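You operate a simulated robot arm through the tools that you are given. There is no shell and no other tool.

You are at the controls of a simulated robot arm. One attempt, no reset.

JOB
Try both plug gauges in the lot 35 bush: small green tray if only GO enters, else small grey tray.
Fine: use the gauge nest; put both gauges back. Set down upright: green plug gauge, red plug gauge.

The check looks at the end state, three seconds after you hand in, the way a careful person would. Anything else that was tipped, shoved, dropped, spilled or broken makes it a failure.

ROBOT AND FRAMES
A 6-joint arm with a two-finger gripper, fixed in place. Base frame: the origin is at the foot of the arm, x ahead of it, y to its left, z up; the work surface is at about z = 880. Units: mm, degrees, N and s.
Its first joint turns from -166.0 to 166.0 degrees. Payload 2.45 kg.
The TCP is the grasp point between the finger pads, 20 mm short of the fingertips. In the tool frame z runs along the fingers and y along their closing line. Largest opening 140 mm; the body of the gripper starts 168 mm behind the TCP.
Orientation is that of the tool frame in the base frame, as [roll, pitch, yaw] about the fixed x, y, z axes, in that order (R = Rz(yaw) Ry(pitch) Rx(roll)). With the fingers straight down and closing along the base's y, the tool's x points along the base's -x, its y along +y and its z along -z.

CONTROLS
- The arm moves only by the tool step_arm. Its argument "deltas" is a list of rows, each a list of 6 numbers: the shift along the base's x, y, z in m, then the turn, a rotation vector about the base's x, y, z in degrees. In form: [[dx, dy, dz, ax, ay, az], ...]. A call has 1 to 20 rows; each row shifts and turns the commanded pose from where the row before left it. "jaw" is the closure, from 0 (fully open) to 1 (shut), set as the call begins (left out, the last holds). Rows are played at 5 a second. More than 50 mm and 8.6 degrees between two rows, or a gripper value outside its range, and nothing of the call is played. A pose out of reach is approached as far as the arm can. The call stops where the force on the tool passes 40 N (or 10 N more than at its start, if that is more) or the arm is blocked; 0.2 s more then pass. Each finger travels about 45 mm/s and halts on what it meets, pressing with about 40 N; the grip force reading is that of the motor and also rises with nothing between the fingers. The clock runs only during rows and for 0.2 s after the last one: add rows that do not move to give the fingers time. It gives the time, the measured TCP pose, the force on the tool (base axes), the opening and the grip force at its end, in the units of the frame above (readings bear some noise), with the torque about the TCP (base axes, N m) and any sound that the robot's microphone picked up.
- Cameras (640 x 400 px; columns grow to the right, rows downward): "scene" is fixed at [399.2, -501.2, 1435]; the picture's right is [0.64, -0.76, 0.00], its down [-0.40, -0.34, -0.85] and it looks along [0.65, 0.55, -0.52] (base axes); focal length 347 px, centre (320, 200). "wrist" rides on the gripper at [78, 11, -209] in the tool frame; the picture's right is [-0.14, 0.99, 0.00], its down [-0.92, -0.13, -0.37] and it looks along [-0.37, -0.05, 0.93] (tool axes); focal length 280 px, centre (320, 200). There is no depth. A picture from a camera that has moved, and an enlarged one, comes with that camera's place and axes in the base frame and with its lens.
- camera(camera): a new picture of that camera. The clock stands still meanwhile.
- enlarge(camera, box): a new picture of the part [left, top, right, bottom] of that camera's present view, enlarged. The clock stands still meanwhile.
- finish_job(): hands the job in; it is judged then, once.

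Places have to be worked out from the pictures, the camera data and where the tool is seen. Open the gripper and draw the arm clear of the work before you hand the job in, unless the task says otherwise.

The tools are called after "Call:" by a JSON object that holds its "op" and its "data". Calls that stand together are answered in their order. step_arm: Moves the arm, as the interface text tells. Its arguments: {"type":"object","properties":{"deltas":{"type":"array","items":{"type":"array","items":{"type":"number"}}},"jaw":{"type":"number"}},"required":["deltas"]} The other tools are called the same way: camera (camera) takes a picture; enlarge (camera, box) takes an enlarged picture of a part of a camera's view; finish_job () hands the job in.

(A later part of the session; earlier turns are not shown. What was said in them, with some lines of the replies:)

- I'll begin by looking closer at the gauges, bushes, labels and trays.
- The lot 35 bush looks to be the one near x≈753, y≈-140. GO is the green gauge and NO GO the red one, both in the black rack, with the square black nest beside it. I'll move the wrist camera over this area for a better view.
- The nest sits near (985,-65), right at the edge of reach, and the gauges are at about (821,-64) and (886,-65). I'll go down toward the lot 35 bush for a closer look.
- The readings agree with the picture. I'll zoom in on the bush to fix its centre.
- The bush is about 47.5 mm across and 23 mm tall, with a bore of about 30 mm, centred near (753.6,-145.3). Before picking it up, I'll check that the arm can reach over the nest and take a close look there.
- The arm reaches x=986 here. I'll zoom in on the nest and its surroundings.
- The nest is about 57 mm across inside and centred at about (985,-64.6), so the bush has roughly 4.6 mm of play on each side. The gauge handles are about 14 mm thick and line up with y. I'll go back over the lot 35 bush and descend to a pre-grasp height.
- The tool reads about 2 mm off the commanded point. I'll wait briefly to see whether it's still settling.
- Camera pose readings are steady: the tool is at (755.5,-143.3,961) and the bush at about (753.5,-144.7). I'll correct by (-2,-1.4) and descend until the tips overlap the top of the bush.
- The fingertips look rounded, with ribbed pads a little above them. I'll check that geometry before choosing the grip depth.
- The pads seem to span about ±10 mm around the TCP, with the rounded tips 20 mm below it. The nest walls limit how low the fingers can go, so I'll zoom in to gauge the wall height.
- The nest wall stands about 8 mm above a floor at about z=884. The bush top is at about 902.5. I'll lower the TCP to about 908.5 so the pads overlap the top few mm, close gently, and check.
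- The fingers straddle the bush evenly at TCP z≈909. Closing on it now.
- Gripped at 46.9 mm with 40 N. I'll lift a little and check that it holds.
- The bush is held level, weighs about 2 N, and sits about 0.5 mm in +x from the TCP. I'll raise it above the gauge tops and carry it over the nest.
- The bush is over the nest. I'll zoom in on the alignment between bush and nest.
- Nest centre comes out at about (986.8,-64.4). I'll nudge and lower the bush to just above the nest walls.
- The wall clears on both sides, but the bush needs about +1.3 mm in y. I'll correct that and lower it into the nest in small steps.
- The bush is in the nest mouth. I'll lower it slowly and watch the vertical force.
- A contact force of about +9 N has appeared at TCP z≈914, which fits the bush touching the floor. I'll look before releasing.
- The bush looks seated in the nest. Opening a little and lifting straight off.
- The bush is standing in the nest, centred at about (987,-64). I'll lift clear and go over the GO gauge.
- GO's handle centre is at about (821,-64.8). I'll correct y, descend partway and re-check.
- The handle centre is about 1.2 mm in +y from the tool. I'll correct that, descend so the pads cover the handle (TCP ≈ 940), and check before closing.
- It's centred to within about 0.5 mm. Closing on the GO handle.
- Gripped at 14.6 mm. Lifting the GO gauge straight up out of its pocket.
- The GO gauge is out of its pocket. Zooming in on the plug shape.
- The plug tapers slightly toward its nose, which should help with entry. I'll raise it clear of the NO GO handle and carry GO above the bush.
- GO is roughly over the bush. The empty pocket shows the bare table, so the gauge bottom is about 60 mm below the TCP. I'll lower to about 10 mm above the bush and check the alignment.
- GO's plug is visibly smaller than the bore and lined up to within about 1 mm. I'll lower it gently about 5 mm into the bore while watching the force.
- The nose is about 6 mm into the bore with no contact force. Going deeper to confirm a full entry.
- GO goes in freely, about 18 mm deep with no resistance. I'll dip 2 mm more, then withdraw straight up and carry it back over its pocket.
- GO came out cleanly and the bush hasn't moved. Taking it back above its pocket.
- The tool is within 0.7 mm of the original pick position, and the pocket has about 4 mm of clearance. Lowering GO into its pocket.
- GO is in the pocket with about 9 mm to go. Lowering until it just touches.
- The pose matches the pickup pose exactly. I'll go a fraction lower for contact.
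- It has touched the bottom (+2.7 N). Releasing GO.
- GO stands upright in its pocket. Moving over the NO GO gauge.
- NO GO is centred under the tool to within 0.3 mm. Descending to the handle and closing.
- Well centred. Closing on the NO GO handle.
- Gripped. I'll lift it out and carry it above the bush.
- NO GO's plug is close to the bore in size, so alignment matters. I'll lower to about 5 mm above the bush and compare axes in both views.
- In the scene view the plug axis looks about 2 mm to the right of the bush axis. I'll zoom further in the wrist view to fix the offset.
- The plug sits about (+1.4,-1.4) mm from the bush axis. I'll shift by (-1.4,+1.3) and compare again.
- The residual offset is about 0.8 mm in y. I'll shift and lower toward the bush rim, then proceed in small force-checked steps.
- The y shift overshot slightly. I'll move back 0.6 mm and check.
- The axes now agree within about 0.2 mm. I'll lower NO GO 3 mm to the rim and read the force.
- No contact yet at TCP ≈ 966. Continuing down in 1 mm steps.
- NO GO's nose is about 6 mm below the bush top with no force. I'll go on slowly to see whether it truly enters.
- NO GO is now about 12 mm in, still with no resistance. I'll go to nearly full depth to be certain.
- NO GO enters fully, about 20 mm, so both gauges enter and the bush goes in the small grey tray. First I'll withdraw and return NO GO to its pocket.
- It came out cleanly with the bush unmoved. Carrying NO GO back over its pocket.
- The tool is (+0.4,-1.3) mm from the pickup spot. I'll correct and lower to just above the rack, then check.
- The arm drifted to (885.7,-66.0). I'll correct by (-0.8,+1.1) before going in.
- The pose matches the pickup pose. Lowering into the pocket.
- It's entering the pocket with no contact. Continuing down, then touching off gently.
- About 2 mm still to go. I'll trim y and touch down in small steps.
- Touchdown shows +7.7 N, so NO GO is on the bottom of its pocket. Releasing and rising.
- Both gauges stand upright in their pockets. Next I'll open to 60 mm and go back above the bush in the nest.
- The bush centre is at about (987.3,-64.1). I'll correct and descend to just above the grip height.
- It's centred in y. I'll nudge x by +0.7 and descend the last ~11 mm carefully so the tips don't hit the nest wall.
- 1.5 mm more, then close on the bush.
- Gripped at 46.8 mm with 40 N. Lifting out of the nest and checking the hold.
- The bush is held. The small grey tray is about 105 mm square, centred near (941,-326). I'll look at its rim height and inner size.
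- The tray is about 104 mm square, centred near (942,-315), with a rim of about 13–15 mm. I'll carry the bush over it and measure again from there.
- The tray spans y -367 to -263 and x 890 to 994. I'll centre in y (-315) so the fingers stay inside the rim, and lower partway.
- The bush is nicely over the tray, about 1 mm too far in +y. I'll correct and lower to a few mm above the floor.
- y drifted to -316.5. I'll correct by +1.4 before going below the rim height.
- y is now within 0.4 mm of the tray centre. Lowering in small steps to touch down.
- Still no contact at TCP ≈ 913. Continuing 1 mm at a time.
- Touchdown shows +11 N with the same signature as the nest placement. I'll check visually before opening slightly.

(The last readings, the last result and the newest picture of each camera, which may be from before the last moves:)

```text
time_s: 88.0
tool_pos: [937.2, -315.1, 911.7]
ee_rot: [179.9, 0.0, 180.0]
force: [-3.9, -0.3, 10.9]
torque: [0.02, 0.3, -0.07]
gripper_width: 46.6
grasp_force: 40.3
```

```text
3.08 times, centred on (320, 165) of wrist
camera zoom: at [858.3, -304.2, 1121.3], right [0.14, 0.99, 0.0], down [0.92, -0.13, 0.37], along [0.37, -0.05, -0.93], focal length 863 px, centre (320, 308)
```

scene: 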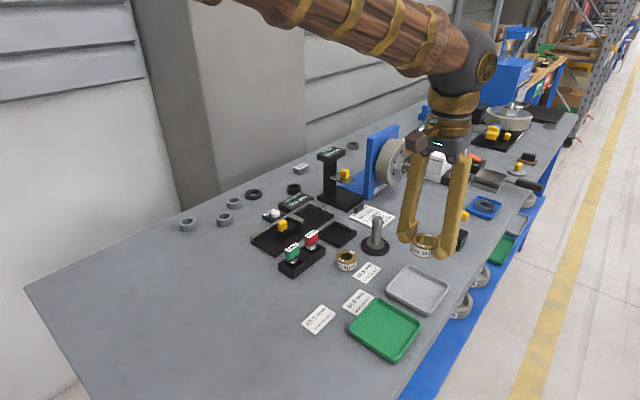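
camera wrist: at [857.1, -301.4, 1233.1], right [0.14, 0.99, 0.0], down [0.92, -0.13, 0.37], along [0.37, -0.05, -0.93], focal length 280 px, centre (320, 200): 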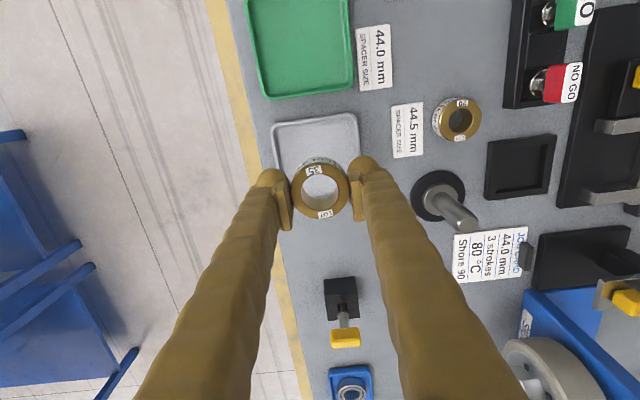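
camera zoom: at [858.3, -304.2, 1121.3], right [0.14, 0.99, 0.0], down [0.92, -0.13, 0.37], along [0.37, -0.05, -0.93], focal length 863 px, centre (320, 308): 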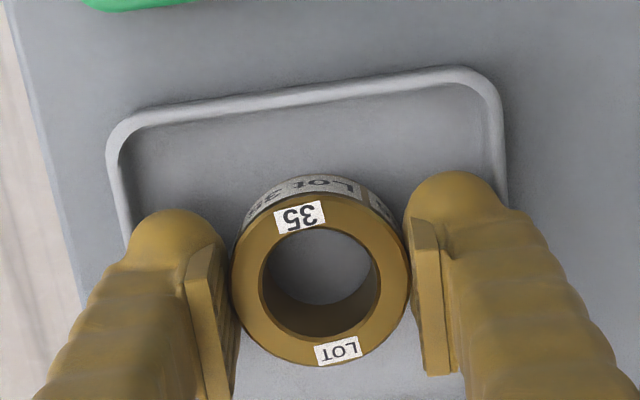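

The bush sits flat on the tray floor with both fingers inside the rim. Opening just ~3 mm per side and rising straight up.

Call:
{"op": "step_arm", "data": {"deltas": [[0, 0, 0, 0, 0, 0], [0, 0, 0, 0, 0, 0], [0, 0, 0, 0, 0, 0]], "jaw": 0.628}}

Call:
{"op": "enlarge", "data": {"camera": "wrist", "box": [250, 100, 390, 230]}}

```text
time_s: 88.8
tool_pos: [936.8, -315.2, 912.3]
ee_rot: [-179.9, 0.0, 180.0]
force: [-0.1, -0.3, -0.6]
torque: [0.01, 0.0, 0.0]
gripper_width: 52.1
grasp_force: 0.1
```

```text
3.08 times, centred on (320, 165) of wrist
camera zoom: at [858.4, -304.2, 1120.7], right [0.14, 0.99, 0.0], down [0.92, -0.13, 0.37], along [0.37, -0.05, -0.93], focal length 863 px, centre (320, 308)
```

zoom: 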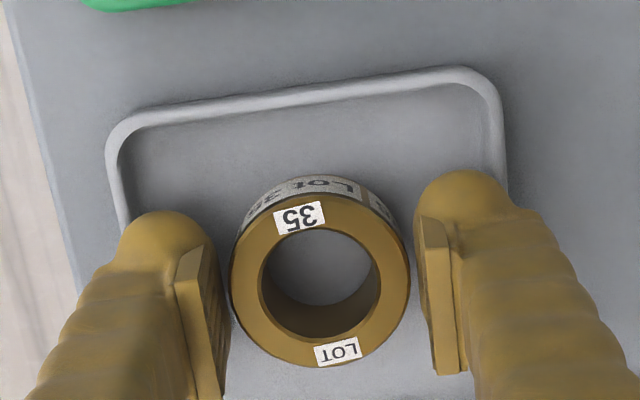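

The bush is released and free of both pads. Rising straight up.

Call:
{"op": "step_arm", "data": {"deltas": [[0, 0, 0.005, 0, 0, 0], [0, 0, 0.01, 0, 0, 0], [0, 0, 0.02, 0, 0, 0], [0, 0, 0.035, 0, 0, 0], [0, 0, 0.04, 0, 0, 0], [0, 0, 0.04, 0, 0, 0], [0, 0, 0, 0, 0, 0]]}}

Call:
{"op": "camera", "data": {"camera": "scene"}}

Call:
{"op": "camera", "data": {"camera": "wrist"}}

```text
time_s: 90.4
tool_pos: [937.5, -317.3, 1063.6]
ee_rot: [180.0, -0.1, -180.0]
force: [0.6, -0.4, 0.7]
torque: [0.01, -0.01, 0.01]
gripper_width: 52.2
grasp_force: 0.1
```

```text
taken
```

scene: 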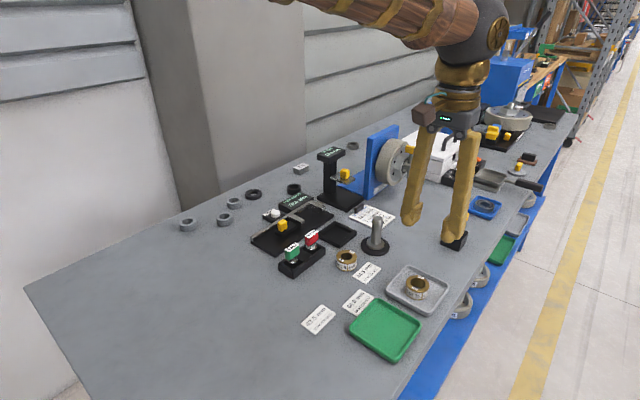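

```text
taken
camera wrist: at [859.2, -305.0, 1273.7], right [0.14, 0.99, 0.0], down [0.92, -0.13, 0.37], along [0.37, -0.05, -0.93], focal length 280 px, centre (320, 200)
```

wrist: 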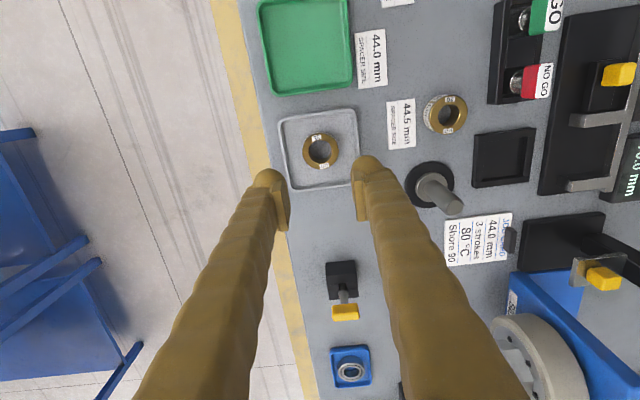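

The bush stands in the small grey tray. I'll raise further, open the gripper, and draw the arm back to its start position.

Call:
{"op": "step_arm", "data": {"deltas": [[0, 0, 0.045, 0, 0, 0], [0, 0, 0.045, 0, 0, 0], [0, 0, 0.04, 0, 0, 0], [-0.015, 0.0375, 0, 0, 0, 0], [-0.015, 0.0375, 0, 0, 0, 0], [-0.015, 0.0375, 0, 0, 0, 0], [-0.015, 0.0375, 0, 0, 0, 0], [-0.015, 0.0375, 0, 0, 0, 0], [-0.015, 0.0375, 0, 0, 0, 0], [-0.015, 0.0375, 0, 0, 0, 0], [-0.015, 0.0375, 0, 0, 0, 0], [0, 0, 0, 0, 0, 0]], "jaw": 0.3}}

Call:
{"op": "enlarge", "data": {"camera": "scene", "box": [240, 180, 460, 370]}}

Call:
{"op": "camera", "data": {"camera": "scene"}}

```text
time_s: 93.0
tool_pos: [816.1, -14.0, 1193.1]
ee_rot: [180.0, -0.1, 180.0]
force: [-0.2, -0.7, 0.2]
torque: [-0.02, 0.02, 0.0]
gripper_width: 98.1
grasp_force: 0.1
```

```text
2.11 times, centred on (350, 275) of scene
camera zoom: at [399.2, -501.2, 1435.0], right [0.64, -0.76, 0.0], down [-0.4, -0.34, -0.85], along [0.65, 0.55, -0.52], focal length 731 px, centre (257, 42)
```

zoom: 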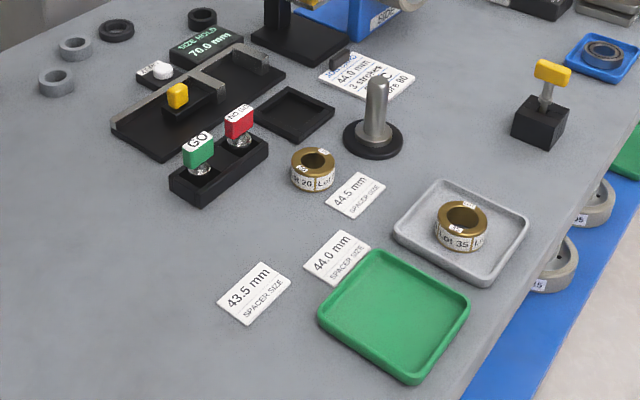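

```text
taken
```

scene: 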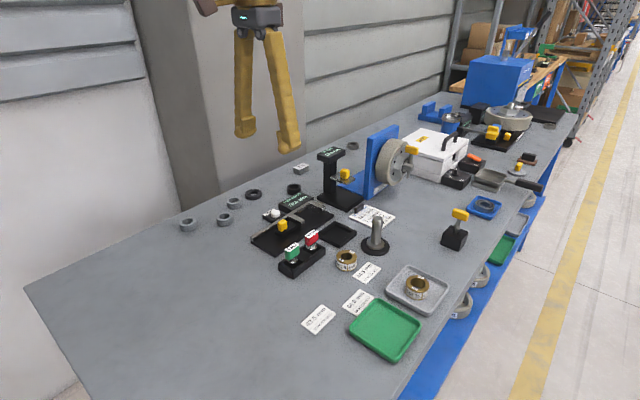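

The scene shows the lot 35 bush flat in the small grey tray and the nest empty, with the arm clear and the gripper open. I'll check both gauges up close before handing in.

Call:
{"op": "enlarge", "data": {"camera": "scene", "box": [270, 220, 340, 285]}}

Call:
{"op": "enlarge", "data": {"camera": "wrist", "box": [250, 100, 350, 220]}}

```text
6.15 times, centred on (305, 252) of scene
camera zoom: at [399.2, -501.2, 1435.0], right [0.64, -0.76, 0.0], down [-0.4, -0.34, -0.85], along [0.65, 0.55, -0.52], focal length 2138 px, centre (412, -123)
```

zoom: 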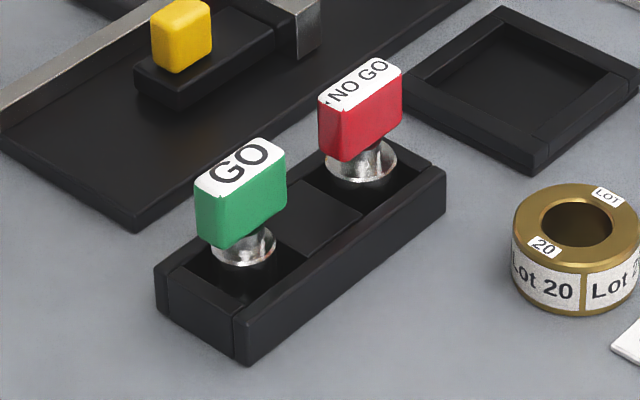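

```text
3.33 times, centred on (300, 160) of wrist
camera zoom: at [738.1, -3.5, 1401.9], right [0.14, 0.99, 0.0], down [0.92, -0.13, 0.37], along [0.37, -0.05, -0.93], focal length 935 px, centre (387, 333)
```

zoom: 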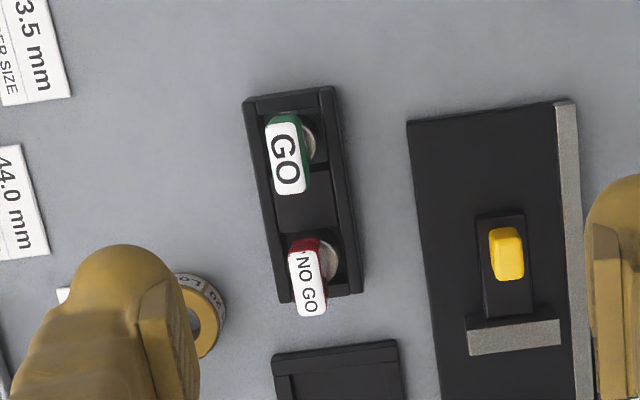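

Both gauges are upright in their own pockets, the bush is in the small grey tray because both gauges entered, and nothing else has been disturbed. Handing in.

Call:
{"op": "finish_job", "data": {}}

```text
The job is handed in.
```

The lot 35 bush is in the small grey tray, because both the GO and the NO GO gauge entered its bore. I tested it standing in the gauge nest:

| Gauge | Depth into the bore | Resistance felt |
|---|---|---|
| GO (green) | about 20 mm | none |
| NO GO (red) | about 20 mm | none |

The bore is about 22 mm deep, so both went in almost fully.

Both gauges are back upright in their own pockets, and the final pictures show nothing else moved or tipped. The gripper is open and the arm is clear of the work. The job is handed in, but I have not seen the result of the check.
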